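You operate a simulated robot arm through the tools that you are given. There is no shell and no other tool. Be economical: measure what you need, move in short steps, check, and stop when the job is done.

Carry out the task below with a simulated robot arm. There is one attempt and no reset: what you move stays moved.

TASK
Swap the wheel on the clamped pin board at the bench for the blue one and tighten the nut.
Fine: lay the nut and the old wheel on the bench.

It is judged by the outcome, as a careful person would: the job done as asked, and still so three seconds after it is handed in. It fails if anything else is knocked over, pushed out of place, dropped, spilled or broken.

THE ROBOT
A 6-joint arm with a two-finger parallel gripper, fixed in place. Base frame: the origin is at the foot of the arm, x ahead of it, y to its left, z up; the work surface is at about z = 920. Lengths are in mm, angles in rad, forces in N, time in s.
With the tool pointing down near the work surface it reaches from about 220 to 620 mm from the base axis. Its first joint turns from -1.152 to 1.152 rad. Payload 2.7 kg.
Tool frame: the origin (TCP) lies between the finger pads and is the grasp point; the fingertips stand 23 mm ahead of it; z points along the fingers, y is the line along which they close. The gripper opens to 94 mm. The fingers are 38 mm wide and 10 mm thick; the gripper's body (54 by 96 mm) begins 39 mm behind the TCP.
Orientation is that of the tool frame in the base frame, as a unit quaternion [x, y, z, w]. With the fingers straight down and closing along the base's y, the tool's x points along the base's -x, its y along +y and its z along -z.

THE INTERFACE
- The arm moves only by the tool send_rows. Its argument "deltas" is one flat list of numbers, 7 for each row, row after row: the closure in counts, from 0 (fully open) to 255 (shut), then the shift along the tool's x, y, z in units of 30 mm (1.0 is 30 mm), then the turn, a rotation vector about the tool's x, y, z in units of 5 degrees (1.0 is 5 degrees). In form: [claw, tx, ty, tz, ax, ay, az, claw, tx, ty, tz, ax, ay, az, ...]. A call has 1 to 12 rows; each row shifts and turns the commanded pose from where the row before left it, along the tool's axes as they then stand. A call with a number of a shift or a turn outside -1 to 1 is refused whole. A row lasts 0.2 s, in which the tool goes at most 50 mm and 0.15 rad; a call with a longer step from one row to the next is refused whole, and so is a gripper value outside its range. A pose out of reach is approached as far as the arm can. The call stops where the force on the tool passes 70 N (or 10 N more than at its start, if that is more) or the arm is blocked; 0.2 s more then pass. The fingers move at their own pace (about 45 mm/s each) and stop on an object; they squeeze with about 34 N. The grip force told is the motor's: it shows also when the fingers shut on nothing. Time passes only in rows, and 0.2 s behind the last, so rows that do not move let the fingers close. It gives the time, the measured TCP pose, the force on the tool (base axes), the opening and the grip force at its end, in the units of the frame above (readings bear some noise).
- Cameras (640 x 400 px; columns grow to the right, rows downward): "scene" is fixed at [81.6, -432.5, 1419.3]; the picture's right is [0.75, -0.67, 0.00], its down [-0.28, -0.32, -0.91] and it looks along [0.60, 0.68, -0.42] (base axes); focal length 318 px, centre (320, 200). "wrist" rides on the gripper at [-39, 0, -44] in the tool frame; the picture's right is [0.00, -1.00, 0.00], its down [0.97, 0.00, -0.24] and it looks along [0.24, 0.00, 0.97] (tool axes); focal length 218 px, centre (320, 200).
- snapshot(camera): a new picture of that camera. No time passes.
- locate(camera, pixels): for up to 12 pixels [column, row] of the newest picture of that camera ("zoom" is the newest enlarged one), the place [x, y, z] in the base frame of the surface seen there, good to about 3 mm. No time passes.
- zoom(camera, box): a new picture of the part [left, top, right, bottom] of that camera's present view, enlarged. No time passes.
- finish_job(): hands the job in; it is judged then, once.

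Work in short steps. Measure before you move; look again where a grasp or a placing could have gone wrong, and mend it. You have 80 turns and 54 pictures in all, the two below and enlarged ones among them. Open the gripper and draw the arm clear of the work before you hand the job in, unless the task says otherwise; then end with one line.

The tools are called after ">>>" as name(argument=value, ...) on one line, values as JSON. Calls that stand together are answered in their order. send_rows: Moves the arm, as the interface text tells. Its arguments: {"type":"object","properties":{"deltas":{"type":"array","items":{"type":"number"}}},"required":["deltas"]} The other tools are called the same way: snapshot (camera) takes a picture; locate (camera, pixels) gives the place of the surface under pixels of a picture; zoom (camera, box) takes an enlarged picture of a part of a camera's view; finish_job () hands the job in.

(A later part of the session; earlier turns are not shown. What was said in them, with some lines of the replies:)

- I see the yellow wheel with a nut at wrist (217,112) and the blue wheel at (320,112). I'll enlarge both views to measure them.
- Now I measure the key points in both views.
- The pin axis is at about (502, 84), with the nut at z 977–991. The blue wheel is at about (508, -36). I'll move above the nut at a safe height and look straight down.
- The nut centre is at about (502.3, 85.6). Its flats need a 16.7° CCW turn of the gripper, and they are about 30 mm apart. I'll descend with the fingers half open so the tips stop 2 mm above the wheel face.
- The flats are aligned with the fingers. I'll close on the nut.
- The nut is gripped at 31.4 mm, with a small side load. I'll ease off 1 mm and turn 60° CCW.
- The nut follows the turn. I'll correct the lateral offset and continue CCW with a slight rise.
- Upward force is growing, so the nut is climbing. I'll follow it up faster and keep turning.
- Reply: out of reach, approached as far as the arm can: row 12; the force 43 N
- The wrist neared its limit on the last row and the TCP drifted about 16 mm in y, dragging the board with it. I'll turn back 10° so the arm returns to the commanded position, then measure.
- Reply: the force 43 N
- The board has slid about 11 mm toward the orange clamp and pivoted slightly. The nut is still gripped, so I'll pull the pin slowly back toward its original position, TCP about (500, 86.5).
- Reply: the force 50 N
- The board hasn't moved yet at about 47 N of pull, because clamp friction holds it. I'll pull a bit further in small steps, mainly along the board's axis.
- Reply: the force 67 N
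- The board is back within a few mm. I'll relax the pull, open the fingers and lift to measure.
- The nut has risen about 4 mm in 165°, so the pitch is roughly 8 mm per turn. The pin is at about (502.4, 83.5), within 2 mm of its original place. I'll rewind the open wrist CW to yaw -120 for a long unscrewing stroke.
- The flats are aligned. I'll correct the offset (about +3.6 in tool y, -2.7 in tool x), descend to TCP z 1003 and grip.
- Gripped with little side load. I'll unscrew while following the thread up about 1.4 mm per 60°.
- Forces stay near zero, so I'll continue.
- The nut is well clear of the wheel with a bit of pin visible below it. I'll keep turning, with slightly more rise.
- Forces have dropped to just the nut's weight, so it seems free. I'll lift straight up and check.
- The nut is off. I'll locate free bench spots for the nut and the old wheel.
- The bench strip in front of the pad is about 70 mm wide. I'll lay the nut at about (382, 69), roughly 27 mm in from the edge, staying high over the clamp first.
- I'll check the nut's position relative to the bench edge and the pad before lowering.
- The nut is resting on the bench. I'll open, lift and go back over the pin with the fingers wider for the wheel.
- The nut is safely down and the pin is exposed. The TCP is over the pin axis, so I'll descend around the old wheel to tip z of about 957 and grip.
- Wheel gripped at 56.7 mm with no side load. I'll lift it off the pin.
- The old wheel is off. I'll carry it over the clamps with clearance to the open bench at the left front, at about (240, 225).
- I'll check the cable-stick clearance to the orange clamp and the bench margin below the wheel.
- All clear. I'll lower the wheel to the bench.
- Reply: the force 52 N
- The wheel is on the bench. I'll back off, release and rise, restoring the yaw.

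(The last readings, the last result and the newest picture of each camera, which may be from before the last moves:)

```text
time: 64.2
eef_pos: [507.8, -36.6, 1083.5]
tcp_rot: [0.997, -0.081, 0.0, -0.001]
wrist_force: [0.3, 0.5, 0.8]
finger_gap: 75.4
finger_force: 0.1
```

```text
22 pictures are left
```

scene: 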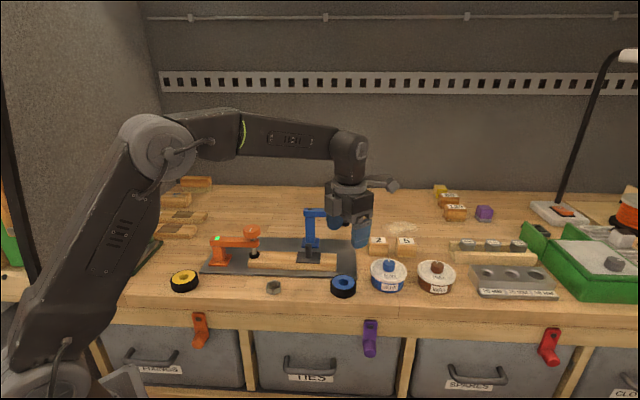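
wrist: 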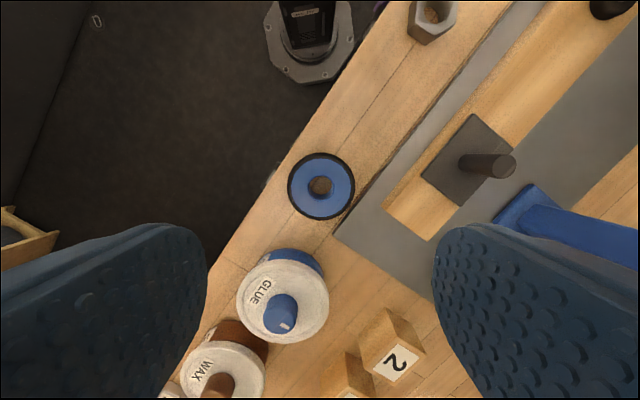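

>>> zoom(camera="wrist", box=[240, 135, 400, 235])

>>> locate(camera="wrist", pixels=[[291, 186], [352, 186], [321, 156], [321, 215], [283, 300], [290, 255], [320, 290], [345, 235], [400, 325], [490, 164], [483, 116], [430, 185]])

```text
4.00 times, centred on (320, 185) of wrist
```

zoom: 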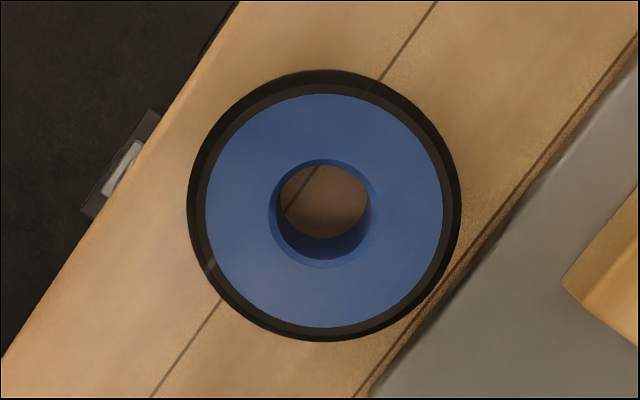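

```text
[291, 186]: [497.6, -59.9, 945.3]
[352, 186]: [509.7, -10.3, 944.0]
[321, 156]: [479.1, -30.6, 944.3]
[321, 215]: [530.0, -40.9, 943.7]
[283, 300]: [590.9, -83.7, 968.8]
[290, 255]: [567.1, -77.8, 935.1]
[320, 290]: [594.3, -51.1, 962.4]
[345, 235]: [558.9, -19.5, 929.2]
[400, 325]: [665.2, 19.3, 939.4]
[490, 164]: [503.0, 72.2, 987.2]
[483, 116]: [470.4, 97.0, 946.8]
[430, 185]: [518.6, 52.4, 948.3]
```

Blue wheel centre is at about (504, -35.4). I'll descend to TCP z 957, so the tips at 934 stay above the 928 pad, and grip.

>>> send_rows(deltas=[60, -0.13, -0.02, 0.8, 0, 0, 0, 60, 0, 0, 0.8, 0, 0, 0, 60, 0, 0, 0.8, 0, 0, 0, 60, 0, 0, 0.8, 0, 0, 0, 60, 0, 0, 0.6, 0, 0, 0, 60, 0, 0, 0.42, 0, 0, 0, 255, 0, 0, 0, 0, 0, 0, 255, 0, 0, 0, 0, 0, 0, 255, 0, 0, 0, 0, 0, 0])

```text
time: 66.2
eef_pos: [505.4, -34.8, 956.9]
tcp_rot: [0.997, -0.082, 0.0, -0.001]
wrist_force: [-0.2, -0.9, 0.8]
finger_gap: 56.3
finger_force: 34.1
```

Gripped. I'll lift 100 mm and carry it over the pin.

>>> send_rows(deltas=[255, 0, 0, -0.4, 0, 0, 0, 255, 0, 0, -0.8, 0, 0, 0, 255, 0, 0, -0.8, 0, 0, 0, 255, 0, 0, -0.8, 0, 0, 0, 255, 0, 0, -0.6, 0, 0, 0, 255, -0.146, -0.782, 0, 0, 0, 0, 255, -0.146, -0.782, 0, 0, 0, 0, 255, -0.146, -0.782, 0, 0, 0, 0, 255, -0.146, -0.782, 0, 0, 0, 0, 255, -0.146, -0.782, 0, 0, 0, 0, 255, 0, 0, 0, 0, 0, 0])

>>> snapshot(camera="wrist")

>>> zoom(camera="scene", box=[230, 190, 390, 290])

```text
time: 68.6
eef_pos: [502.9, 85.6, 1058.8]
tcp_rot: [0.997, -0.082, 0.0, 0.0]
wrist_force: [0.0, 0.3, -0.9]
finger_gap: 56.5
finger_force: 33.7
```

```text
20 pictures are left
```

wrist: 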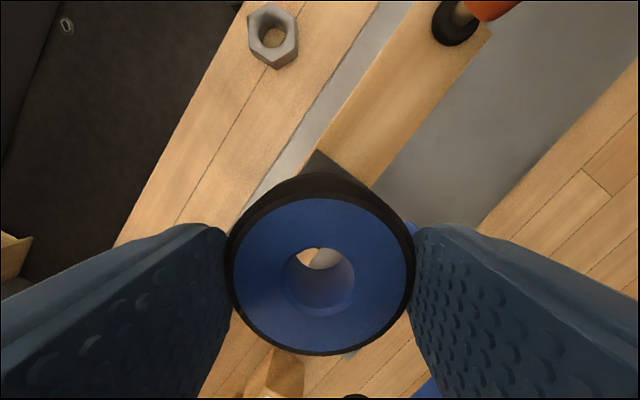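

```text
4.00 times, centred on (310, 240) of scene
```

zoom: 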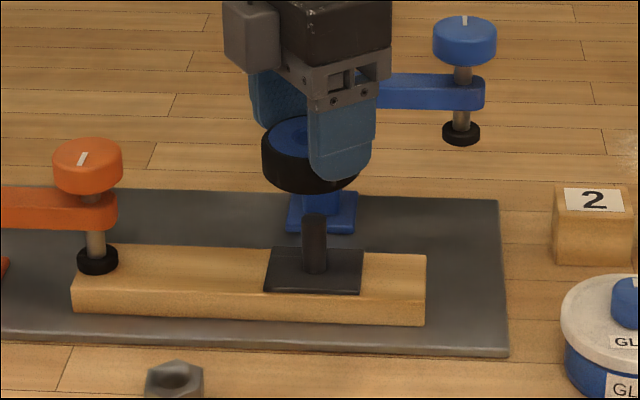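

>>> locate(camera="zoom", pixels=[[314, 217], [314, 235], [314, 260], [307, 225], [321, 225], [265, 290], [362, 292], [275, 250], [360, 252]])

```text
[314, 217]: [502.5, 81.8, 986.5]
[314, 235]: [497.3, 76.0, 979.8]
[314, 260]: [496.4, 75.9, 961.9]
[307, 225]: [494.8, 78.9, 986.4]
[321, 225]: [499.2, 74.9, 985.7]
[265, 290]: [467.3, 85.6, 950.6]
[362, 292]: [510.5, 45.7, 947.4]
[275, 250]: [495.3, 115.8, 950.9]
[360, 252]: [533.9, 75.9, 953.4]
```

>>> locate(camera="wrist", pixels=[[321, 202], [321, 345], [238, 272], [404, 272], [250, 230], [392, 230], [265, 325], [378, 325]])

```text
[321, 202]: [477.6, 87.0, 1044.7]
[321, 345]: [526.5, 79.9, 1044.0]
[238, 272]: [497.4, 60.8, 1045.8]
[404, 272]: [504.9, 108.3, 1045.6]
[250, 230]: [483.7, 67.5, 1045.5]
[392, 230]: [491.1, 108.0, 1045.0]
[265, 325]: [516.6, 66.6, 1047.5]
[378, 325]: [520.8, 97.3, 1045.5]
```

The wheel is at (501.8, 84.2) and the pin at about (502, 83.8), so they're concentric. I'll lower it onto the pin gradually.

>>> send_rows(deltas=[255, 0, 0, 0.5, 0, 0, 0, 255, 0, 0, 0.4, 0, 0, 0, 255, 0, 0, 0.2, 0, 0, 0, 255, 0, 0, 0.2, 0, 0, 0, 255, 0, 0, 0.2, 0, 0, 0, 255, 0, 0, 0, 0, 0, 0])

```text
time: 70.0
eef_pos: [502.7, 84.4, 1014.1]
tcp_rot: [0.997, -0.081, 0.0, 0.001]
wrist_force: [0.3, 0.5, -0.6]
finger_gap: 56.1
finger_force: 33.8
```

Bottom is at about 977, below the pin top, with no contact force, so it's on the pin. I'll continue to just above seating.

>>> send_rows(deltas=[255, 0, 0, 0.25, 0, 0, 0, 255, 0, 0, 0.25, 0, 0, 0, 255, 0, 0, 0.2, 0, 0, 0, 255, 0, 0, 0.1, 0, 0, 0, 255, 0, 0, 0, 0, 0, 0])

```text
time: 71.2
eef_pos: [501.2, 83.8, 990.1]
tcp_rot: [0.997, -0.081, 0.0, 0.0]
wrist_force: [0.1, 0.3, -1.2]
finger_gap: 56.2
finger_force: 34.4
```

>>> send_rows(deltas=[255, 0, 0, 0.04, 0, 0, 0, 255, 0, 0, 0.04, 0, 0, 0, 255, 0, 0, 0, 0, 0, 0])

```text
time: 72.0
eef_pos: [501.8, 85.0, 988.5]
tcp_rot: [0.997, -0.081, 0.001, 0.0]
wrist_force: [-2.5, 1.1, 10.0]
finger_gap: 56.5
finger_force: 34.2
```

Seated, with 10 N contact. I'll release, lift and go above the nut.

>>> send_rows(deltas=[60, 0, 0, -0.02, 0, 0, 0, 60, 0, 0, 0, 0, 0, 0, 60, 0, 0, -0.5, 0, 0, 0, 60, 0, 0, -0.8, 0, 0, 0, 60, 0, 0, -0.8, 0, 0, 0, 60, 0, 0, -0.8, 0, 0, 0, 120, -0.94, 0.262, 0, 0, 0, 0, 120, -0.94, 0.262, 0, 0, 0, 0, 120, -0.94, 0.262, 0, 0, 0, 0, 120, -0.94, 0.262, 0, 0, 0, 0, 120, 0, 0, 0.8, 0, 0, 0, 120, 0, 0, 0.8, 0, 0, 0])

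>>> snapshot(camera="wrist")

>>> zoom(camera="scene", box=[230, 210, 390, 310])

```text
time: 74.6
eef_pos: [386.0, 70.4, 1026.7]
tcp_rot: [0.997, -0.081, 0.0, 0.001]
wrist_force: [-1.1, 0.0, -0.3]
finger_gap: 49.8
finger_force: 0.0
```

```text
18 pictures are left
```

wrist: 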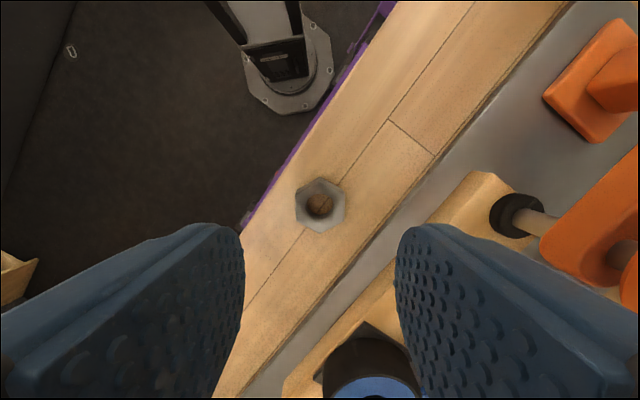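

```text
4.00 times, centred on (310, 260) of scene
```

zoom: 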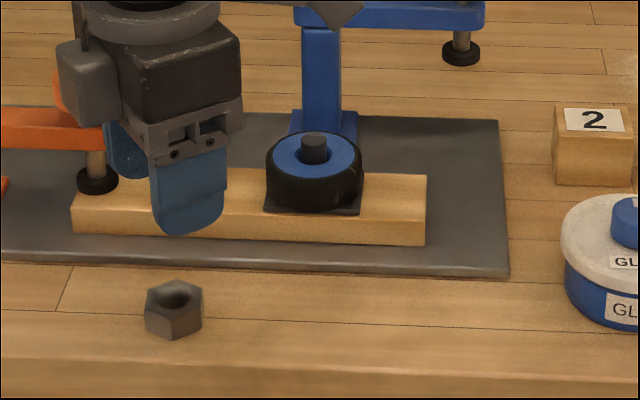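

>>> zoom(camera="wrist", box=[280, 180, 360, 230])

```text
8.00 times, centred on (320, 205) of wrist
```

zoom: 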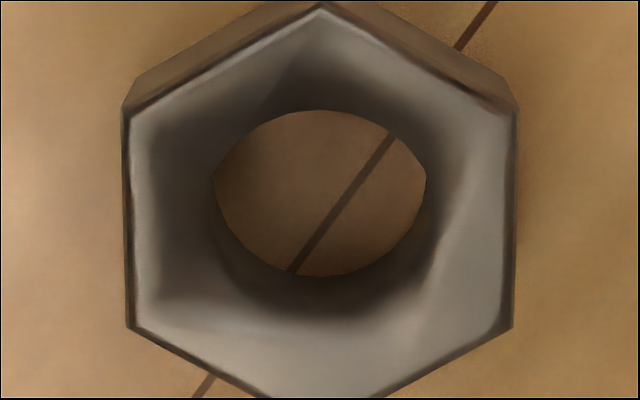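

The nut is aligned with the fingers. I'll grip it with the tips about 3 mm above the bench, then lift.

>>> send_rows(deltas=[120, 0, 0, 0.8, 0, 0, 0, 120, 0, 0, 0.8, 0, 0, 0, 120, 0, 0, 0.7, 0, 0, 0, 120, 0, 0, 0.39, 0, 0, 0, 255, 0, 0, 0, 0, 0, 0, 255, 0, 0, 0, 0, 0, 0, 255, 0, 0, 0, 0, 0, 0])

>>> send_rows(deltas=[255, 0, 0, -0.5, 0, 0, 0, 255, 0, 0, -0.8, 0, 0, 0, 255, 0, 0, -0.9, 0, 0, 0, 255, 0, 0, -0.9, 0, 0, 0, 255, 0, 0, -0.7, 0, 0, 0, 255, 0.94, -0.262, 0, 0, 0, 0, 255, 0.94, -0.262, 0, 0, 0, 0, 255, 0.94, -0.262, 0, 0, 0, 0, 255, 0.94, -0.262, 0, 0, 0, 0, 255, 0, 0, 0, 0, 0, -1, 255, 0, 0, 0, 0, 0, -1])

>>> zoom(camera="scene", box=[230, 190, 390, 290])

>>> snapshot(camera="wrist")

```text
time: 76.2
eef_pos: [386.5, 71.9, 946.1]
tcp_rot: [0.997, -0.081, -0.001, 0.0]
wrist_force: [-0.2, -0.3, 0.2]
finger_gap: 31.3
finger_force: 34.2
```

```text
time: 78.6
eef_pos: [502.1, 84.6, 1060.2]
tcp_rot: [1.0, 0.006, 0.001, 0.0]
wrist_force: [-0.2, 0.0, -0.6]
finger_gap: 31.3
finger_force: 34.3
```

```text
4.00 times, centred on (310, 240) of scene
```

zoom: 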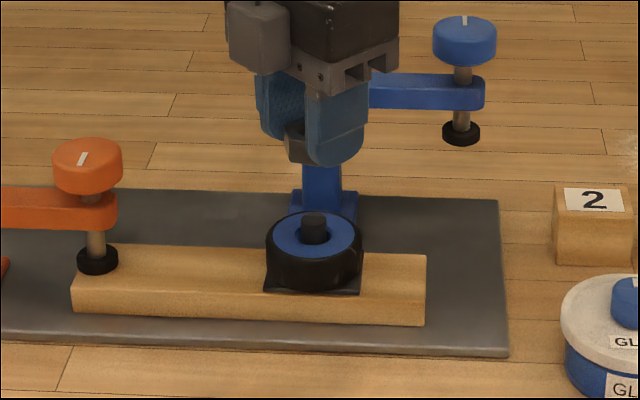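

```text
14 pictures are left
```

wrist: 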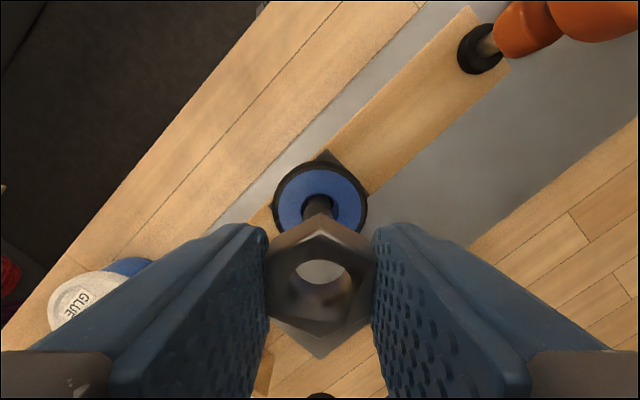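

I'll measure the nut centre now against the pin axis.

>>> locate(camera="wrist", pixels=[[319, 238], [322, 336], [272, 265], [370, 265], [275, 318], [368, 318], [320, 200], [320, 212], [275, 195], [366, 195], [320, 165]])

```text
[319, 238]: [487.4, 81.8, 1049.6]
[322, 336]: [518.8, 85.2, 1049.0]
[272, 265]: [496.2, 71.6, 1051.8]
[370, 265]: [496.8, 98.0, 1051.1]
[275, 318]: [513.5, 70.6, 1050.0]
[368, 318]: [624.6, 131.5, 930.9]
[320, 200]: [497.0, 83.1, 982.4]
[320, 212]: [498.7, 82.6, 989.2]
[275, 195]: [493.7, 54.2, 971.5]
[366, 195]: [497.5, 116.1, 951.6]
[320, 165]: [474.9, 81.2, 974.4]
```

Concentric within 1 mm. I'll lower to just above the pin top.

>>> send_rows(deltas=[255, -0.02, 0, 0.6, 0, 0, 0, 255, 0, 0, 0.5, 0, 0, 0, 255, 0, 0, 0.3, 0, 0, 0, 255, 0, 0, 0.1, 0, 0, 0, 255, 0, 0, 0, 0, 0, 0])

```text
time: 79.8
eef_pos: [501.9, 84.1, 1016.0]
tcp_rot: [1.0, 0.006, 0.0, 0.001]
wrist_force: [0.1, -0.4, -0.8]
finger_gap: 31.2
finger_force: 33.8
```

>>> send_rows(deltas=[255, 0, 0, 0.05, 0, 0, 0, 255, 0, 0, 0.05, 0, 0, 0, 255, 0, 0, 0.05, 0, 0, 0, 255, 0, 0, 0, 0, 0, 0])

```text
time: 80.8
eef_pos: [501.5, 84.6, 1009.8]
tcp_rot: [1.0, 0.006, -0.001, 0.0]
wrist_force: [-1.0, -1.3, -1.7]
finger_gap: 31.2
finger_force: 34.1
```

>>> send_rows(deltas=[255, 0, 0, 0.04, 0, 0, 0, 255, 0, 0, 0.04, 0, 0, 0, 255, 0, 0, 0, 0, 0, 0])

```text
time: 81.6
eef_pos: [501.3, 83.7, 1009.2]
tcp_rot: [1.0, 0.006, 0.002, 0.001]
wrist_force: [-3.0, -2.7, 7.8]
finger_gap: 31.2
finger_force: 34.3
```

Light contact with the thread (8 N). I'll start turning CW, following down about 1.4 mm per 60°.

>>> send_rows(deltas=[255, 0, 0, 0.004, 0, 0, 1, 255, 0, 0, 0.004, 0, 0, 1, 255, 0, 0, 0.004, 0, 0, 1, 255, 0, 0, 0.004, 0, 0, 1, 255, 0, 0, 0.004, 0, 0, 1, 255, 0, 0, 0.004, 0, 0, 1, 255, 0, 0, 0.004, 0, 0, 1, 255, 0, 0, 0.004, 0, 0, 1, 255, 0, 0, 0.004, 0, 0, 1, 255, 0, 0, 0.004, 0, 0, 1, 255, 0, 0, 0.004, 0, 0, 1, 255, 0, 0, 0.004, 0, 0, 1])

```text
time: 84.2
eef_pos: [503.6, 84.4, 1007.6]
tcp_rot: [0.868, -0.496, 0.0, -0.001]
wrist_force: [0.2, 1.1, 14.4]
finger_gap: 31.3
finger_force: 34.0
```

>>> send_rows(deltas=[255, 0, 0, 0.003, 0, 0, 1, 255, 0, 0, 0.003, 0, 0, 1, 255, 0, 0, 0.003, 0, 0, 1, 255, 0, 0, 0.003, 0, 0, 1, 255, 0, 0, 0.003, 0, 0, 1, 255, 0, 0, 0.003, 0, 0, 1, 255, 0, 0, 0.003, 0, 0, 1, 255, 0, 0, 0.003, 0, 0, 1, 255, 0, 0, 0.003, 0, 0, 1, 255, 0, 0, 0.003, 0, 0, 1, 255, 0, 0, 0.003, 0, 0, 1, 255, 0, 0, 0.003, 0, 0, 1])

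>>> zoom(camera="scene", box=[250, 220, 370, 290])

```text
time: 86.8
eef_pos: [502.7, 83.9, 1006.4]
tcp_rot: [-0.505, 0.863, 0.0, 0.001]
wrist_force: [7.3, -1.8, 13.3]
finger_gap: 31.2
finger_force: 33.6
```

```text
5.33 times, centred on (310, 255) of scene
```

zoom: 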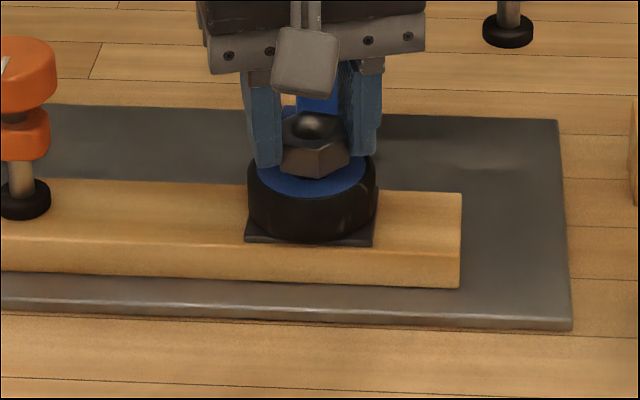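

The nut is moving down and force is stable, so I'll keep turning.

>>> send_rows(deltas=[255, 0, 0, 0.004, 0, 0, 1, 255, 0, 0, 0.004, 0, 0, 1, 255, 0, 0, 0.004, 0, 0, 1, 255, 0, 0, 0.004, 0, 0, 1, 255, 0, 0, 0.004, 0, 0, 1, 255, 0, 0, 0.004, 0, 0, 1, 255, 0, 0, 0.004, 0, 0, 1, 255, 0, 0, 0.004, 0, 0, 1, 255, 0, 0, 0.004, 0, 0, 1, 255, 0, 0, 0.004, 0, 0, 1, 255, 0, 0, 0.004, 0, 0, 1, 255, 0, 0, 0.004, 0, 0, 1])

>>> send_rows(deltas=[255, 0, 0, 0.004, 0, 0, 1, 255, 0, 0, 0.004, 0, 0, 1, 255, 0, 0, 0.004, 0, 0, 1, 255, 0, 0, 0.004, 0, 0, 1, 255, 0, 0, 0.004, 0, 0, 1, 255, 0, 0, 0.004, 0, 0, 1, 255, 0, 0, 0.004, 0, 0, 1, 255, 0, 0, 0.004, 0, 0, 1, 255, 0, 0, 0.004, 0, 0, 1, 255, 0, 0, 0.004, 0, 0, 1, 255, 0, 0, 0.004, 0, 0, 1, 255, 0, 0, 0.004, 0, 0, 1])

```text
time: 89.4
eef_pos: [502.1, 83.7, 1005.0]
tcp_rot: [-0.006, 1.0, 0.0, 0.0]
wrist_force: [6.1, -8.4, 14.0]
finger_gap: 31.2
finger_force: 33.6
```

```text
time: 92.0
eef_pos: [501.2, 83.4, 1003.2]
tcp_rot: [0.495, 0.869, 0.0, 0.0]
wrist_force: [0.5, -11.5, 12.3]
finger_gap: 31.5
finger_force: 34.2
```

>>> send_rows(deltas=[255, 0, 0, 0.004, 0, 0, 1, 255, 0, 0, 0.004, 0, 0, 1, 255, 0, 0, 0.004, 0, 0, 1, 255, 0, 0, 0.004, 0, 0, 1, 255, 0, 0, 0.004, 0, 0, 1, 255, 0, 0, 0.004, 0, 0, 1, 255, 0, 0, 0.004, 0, 0, 1, 255, 0, 0, 0.004, 0, 0, 1, 255, 0, 0, 0.004, 0, 0, 1, 255, 0, 0, 0.004, 0, 0, 1, 255, 0, 0, 0.004, 0, 0, 1, 255, 0, 0, 0.004, 0, 0, 1])

>>> send_rows(deltas=[255, 0, 0, 0.003, 0, 0, 1, 255, 0, 0, 0.003, 0, 0, 1, 255, 0, 0, 0.003, 0, 0, 1, 255, 0, 0, 0.003, 0, 0, 1, 255, 0, 0, 0.003, 0, 0, 1, 255, 0, 0, 0.003, 0, 0, 1])

>>> zoom(camera="scene", box=[250, 220, 370, 290])

```text
time: 94.6
eef_pos: [500.2, 84.8, 1001.9]
tcp_rot: [0.863, 0.504, 0.001, 0.0]
wrist_force: [2.3, -2.5, 2.9]
finger_gap: 31.2
finger_force: 33.8
```

```text
time: 96.0
eef_pos: [499.9, 85.0, 1001.3]
tcp_rot: [0.965, 0.264, -0.001, 0.0]
wrist_force: [-3.4, 1.2, 3.0]
finger_gap: 31.7
finger_force: 34.2
```

```text
5.33 times, centred on (310, 255) of scene
```

zoom: 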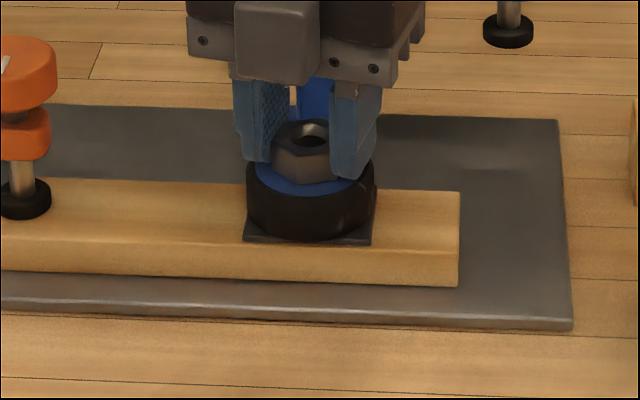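

The nut is almost on the wheel. I'll open, rewind the wrist 180° CCW and view the nut.

>>> send_rows(deltas=[110, 0, 0, 0, 0, 0, 0, 110, 0, 0, 0, 0, 0, 0, 110, 0, 0, -0.9, 0, 0, -1, 110, 0, 0, -0.9, 0, 0, -1, 110, 0, 0, -0.7, 0, 0, -1, 110, 0, 0, 0, 0, 0, -1, 110, 0, 0, 0, 0, 0, -1, 110, 0, 0, 0, 0, 0, -1, 110, 0, 0, 0, 0, 0, -1, 110, 0, 0, 0, 0, 0, -1, 110, 0, 0, 0, 0, 0, -1, 110, 0, 0, 0, 0, 0, -1])

>>> send_rows(deltas=[110, 0, 0, 0, 0, 0, -1, 110, 0, 0, 0, 0, 0, -1, 110, 0, 0, 0, 0, 0, -1, 110, 0, 0, 0, 0, 0, -1, 110, 0, 0, 0, 0, 0, -1, 110, 0, 0, 0, 0, 0, -1, 110, 0, 0, 0, 0, 0, -1, 110, 0, 0, 0, 0, 0, -1, 110, 0, 0, 0, 0, 0, -1, 110, 0, 0, 0, 0, 0, -1, 110, 0, 0, 0, 0, 0, -1, 110, 0, 0, 0, 0, 0, -1])

>>> send_rows(deltas=[110, 0, 0, 0, 0, 0, -1, 110, 0, 0, 0, 0, 0, -1, 110, 0, 0, 0, 0, 0, -1, 110, 0, 0, 0, 0, 0, -1, 110, 0, 0, 0, 0, 0, -1, 110, 0, 0, 0, 0, 0, -1, 110, 0, 0, 0, 0, 0, -1, 110, 0, 0, 0, 0, 0, -1, 110, 0, 0, 0, 0, 0, -1, 110, 0, 0, 0, 0, 0, -1, 110, 0, 0, 0, 0, 0, -1, 110, 0, 0, 0, 0, 0, -1])

>>> send_rows(deltas=[110, 0, 0, 0, 0, 0, -1, 110, 0, 0, 0, 0, 0, -1, 110, 0, 0, 0, 0, 0, 0])

>>> zoom(camera="wrist", box=[236, 150, 396, 250])

```text
time: 98.6
eef_pos: [501.8, 84.4, 1076.9]
tcp_rot: [0.761, 0.648, 0.0, -0.001]
wrist_force: [0.5, 1.7, 0.1]
finger_gap: 53.3
finger_force: 0.1
```

```text
time: 101.2
eef_pos: [501.3, 83.0, 1076.8]
tcp_rot: [0.336, 0.942, 0.0, 0.0]
wrist_force: [0.3, 0.3, 0.8]
finger_gap: 53.7
finger_force: 0.1
```

```text
time: 103.8
eef_pos: [501.5, 84.8, 1076.9]
tcp_rot: [-0.181, 0.984, 0.0, 0.001]
wrist_force: [0.3, 0.2, -0.3]
finger_gap: 53.5
finger_force: 0.1
```

```text
time: 104.6
eef_pos: [500.2, 82.8, 1077.6]
tcp_rot: [-0.265, 0.964, -0.001, 0.0]
wrist_force: [0.9, -0.3, -0.1]
finger_gap: 53.7
finger_force: 0.1
```

```text
4.00 times, centred on (316, 200) of wrist
```

zoom: 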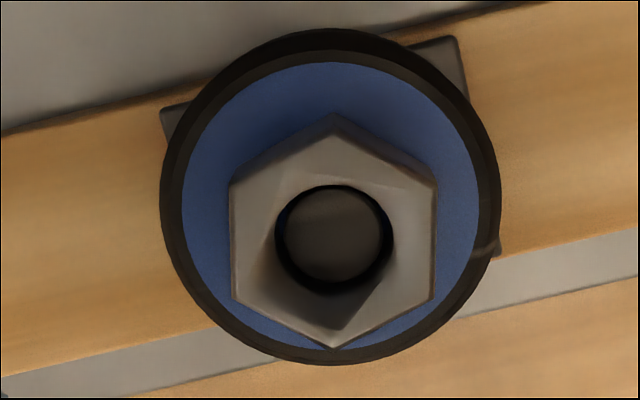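

>>> locate(camera="zoom", pixels=[[245, 200], [420, 200], [332, 145], [334, 335], [250, 290], [420, 285], [333, 232], [200, 200], [460, 200], [333, 80]])

```text
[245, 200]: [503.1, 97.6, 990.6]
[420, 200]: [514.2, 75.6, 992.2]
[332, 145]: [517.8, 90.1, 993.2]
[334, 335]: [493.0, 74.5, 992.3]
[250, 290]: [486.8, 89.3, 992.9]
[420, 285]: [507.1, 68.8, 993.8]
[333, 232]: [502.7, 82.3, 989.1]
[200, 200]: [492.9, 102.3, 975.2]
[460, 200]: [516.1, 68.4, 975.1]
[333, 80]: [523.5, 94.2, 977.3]
```

The nut top is at 992.4 over the wheel top at 975.8, so about 1.5 mm remains. It's aligned and centred, so I'll regrip.

>>> send_rows(deltas=[110, 0, 0, 0.8, 0, 0, 0, 110, 0, 0, 0.8, 0, 0, 0, 110, 0, 0, 0.6, 0, 0, 0, 110, 0, 0, 0.3, 0, 0, 0, 255, 0, 0, 0, 0, 0, 0, 255, 0, 0, 0, 0, 0, 0, 255, 0, 0, 0, 0, 0, 0])

>>> send_rows(deltas=[255, 0, 0, 0.003, 0, 0, 1, 255, 0, 0, 0.003, 0, 0, 1, 255, 0, 0, 0.003, 0, 0, 1, 255, 0, 0, 0.003, 0, 0, 1, 255, 0, 0, 0.003, 0, 0, 1, 255, 0, 0, 0.003, 0, 0, 1, 255, 0, 0, 0.003, 0, 0, 1, 255, 0, 0, 0.003, 0, 0, 1])

```text
time: 106.2
eef_pos: [502.4, 85.0, 1001.9]
tcp_rot: [-0.265, 0.964, 0.0, 0.0]
wrist_force: [-2.0, 1.3, 0.2]
finger_gap: 31.1
finger_force: 33.6
```

```text
time: 108.0
eef_pos: [501.4, 81.9, 1000.1]
tcp_rot: [0.081, 0.997, -0.001, 0.0]
wrist_force: [-4.3, -5.8, 0.1]
finger_gap: 33.2
finger_force: 34.1
```

The opening grew to 33.2 mm, meaning the nut lags the fingers by about 7°, so it is resisting and seating. I'll look closer.

>>> zoom(camera="wrist", box=[220, 170, 420, 370])

>>> zoom(camera="scene", box=[230, 190, 390, 290])

```text
2.00 times, centred on (320, 270) of wrist
```

zoom: 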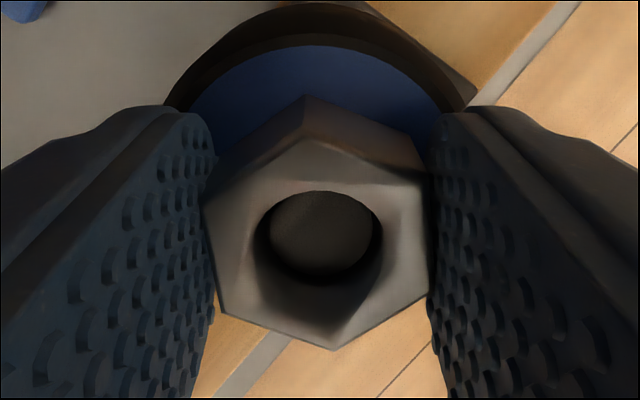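

```text
4.00 times, centred on (310, 240) of scene
```

zoom: 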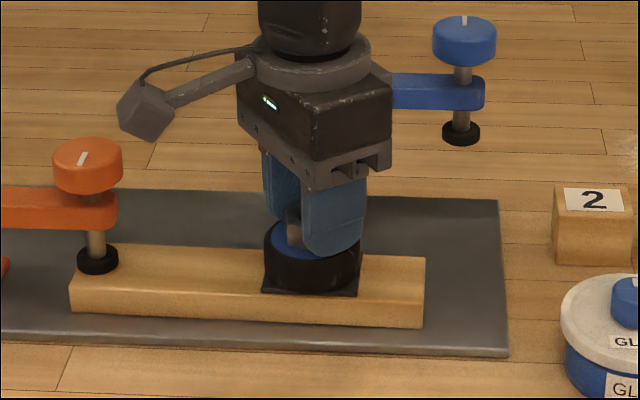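

The nut resists the gripper. I'll open and realign to the nut (back 7°), regrip and turn another 15° to confirm it is tight.

>>> send_rows(deltas=[150, 0, 0, 0, 0, 0, 0, 150, 0, 0, 0, 0, 0, -0.75, 150, 0, 0, 0, 0, 0, -0.75, 255, 0, 0, 0, 0, 0, 0, 255, 0, 0, 0, 0, 0, 0, 255, 0, 0, 0, 0, 0, 0])

>>> send_rows(deltas=[255, 0, 0, 0, 0, 0, 1, 255, 0, 0, 0, 0, 0, 1, 255, 0, 0, 0, 0, 0, 1, 255, 0, 0, 0, 0, 0, 0])

```text
time: 109.4
eef_pos: [500.6, 82.4, 1000.4]
tcp_rot: [0.015, 1.0, 0.0, 0.001]
wrist_force: [3.7, -8.9, 0.1]
finger_gap: 31.3
finger_force: 33.8
```

```text
time: 110.4
eef_pos: [502.0, 83.2, 1001.6]
tcp_rot: [0.146, 0.989, -0.002, 0.002]
wrist_force: [8.3, -19.1, -0.1]
finger_gap: 34.5
finger_force: 34.1
```

The nut turned under 2° of the 15°, so it is tight. I'll rotate back to relieve the load, open and lift clear.

>>> send_rows(deltas=[150, 0, 0, 0, 0, 0, 0, 150, 0, 0, 0, 0, 0, -1, 110, 0, 0, 0, 0, 0, -1, 110, 0, 0, 0, 0, 0, -0.7, 110, 0, 0, -0.5, 0, 0, 0, 110, 0, 0, -0.9, 0, 0, 0, 110, 0, 0, -0.9, 0, 0, 0, 110, 0, 0, -0.2, 0, 0, 0])

>>> zoom(camera="wrist", box=[236, 150, 396, 250])

>>> zoom(camera="scene", box=[190, 180, 430, 310])

```text
time: 112.2
eef_pos: [502.5, 85.2, 1077.2]
tcp_rot: [0.028, 1.0, -0.001, 0.0]
wrist_force: [0.7, -0.1, 0.3]
finger_gap: 53.5
finger_force: 0.0
```

```text
4.00 times, centred on (316, 200) of wrist
```

zoom: 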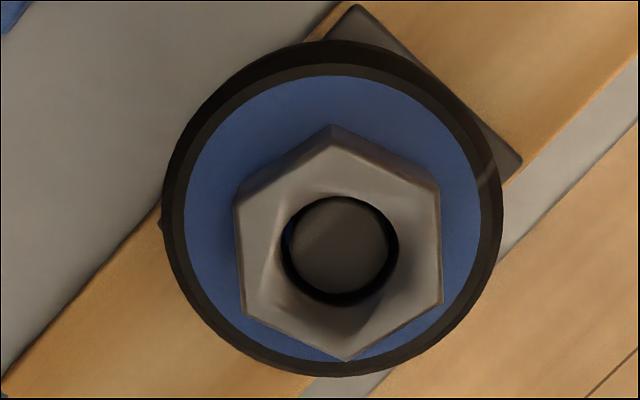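

```text
2.67 times, centred on (310, 245) of scene
```

zoom: 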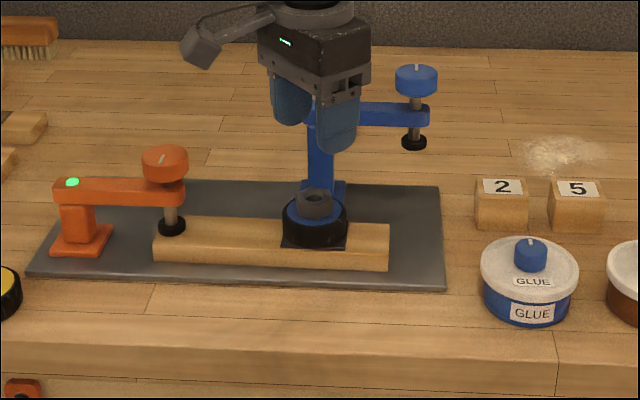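

>>> locate(camera="wrist", pixels=[[300, 205], [340, 205], [322, 188], [322, 233], [290, 200], [350, 200], [321, 212]])

>>> locate(camera="zoom", pixels=[[315, 190], [296, 212], [316, 215], [316, 238], [332, 213]])

```text
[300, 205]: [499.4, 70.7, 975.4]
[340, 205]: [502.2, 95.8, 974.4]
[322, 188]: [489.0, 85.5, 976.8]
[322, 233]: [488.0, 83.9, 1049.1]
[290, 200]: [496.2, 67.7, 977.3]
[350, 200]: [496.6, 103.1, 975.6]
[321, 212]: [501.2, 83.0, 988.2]
```

```text
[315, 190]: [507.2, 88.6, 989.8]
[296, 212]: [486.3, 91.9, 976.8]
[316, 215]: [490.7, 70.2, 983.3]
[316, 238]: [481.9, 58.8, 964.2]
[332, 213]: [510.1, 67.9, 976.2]
```

The nut top at about 990 puts it flush on the wheel at 976. I'll draw the arm up and clear, then take a last look.

>>> send_rows(deltas=[0, 0, 0, -0.9, 0, 0, 0, 0, 0, 0, -0.9, 0, 0, 0, 0, 0, 0, -0.9, 0, 0, 0, 0, 0, 0, -0.9, 0, 0, 0, 0, 0.8, -0.8, 0, 0, 0, 0, 0, 0.8, -0.8, 0, 0, 0, 0, 0, 0.8, -0.8, 0, 0, 0, 0])

>>> snapshot(camera="scene")

```text
time: 113.8
eef_pos: [424.7, 14.8, 1183.7]
tcp_rot: [0.029, 1.0, 0.0, 0.0]
wrist_force: [0.4, -0.5, -0.3]
finger_gap: 94.0
finger_force: 0.1
```

```text
6 pictures are left
```

scene: 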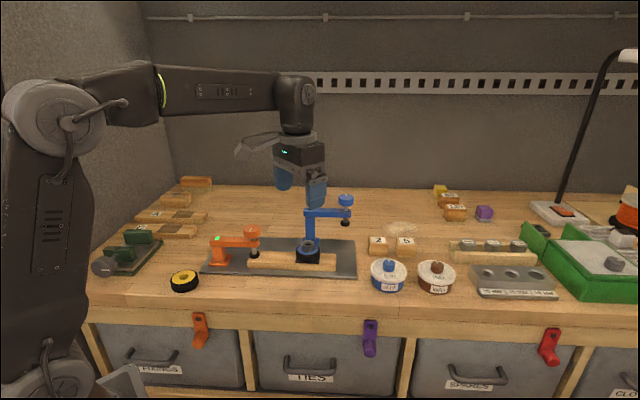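

The blue wheel is on the pin under the tight nut, the old wheel lies flat on the bench, everything else is in place and the arm is clear. I'm handing it in.

>>> finish_job()

```text
The job is handed in.
```

The blue wheel is on the pin with the nut tightened against it, and the old yellow wheel is lying on the bench. During unscrewing the pin board was dragged about 11 mm in its clamp. I pulled it back to within about 2 mm of where it started.
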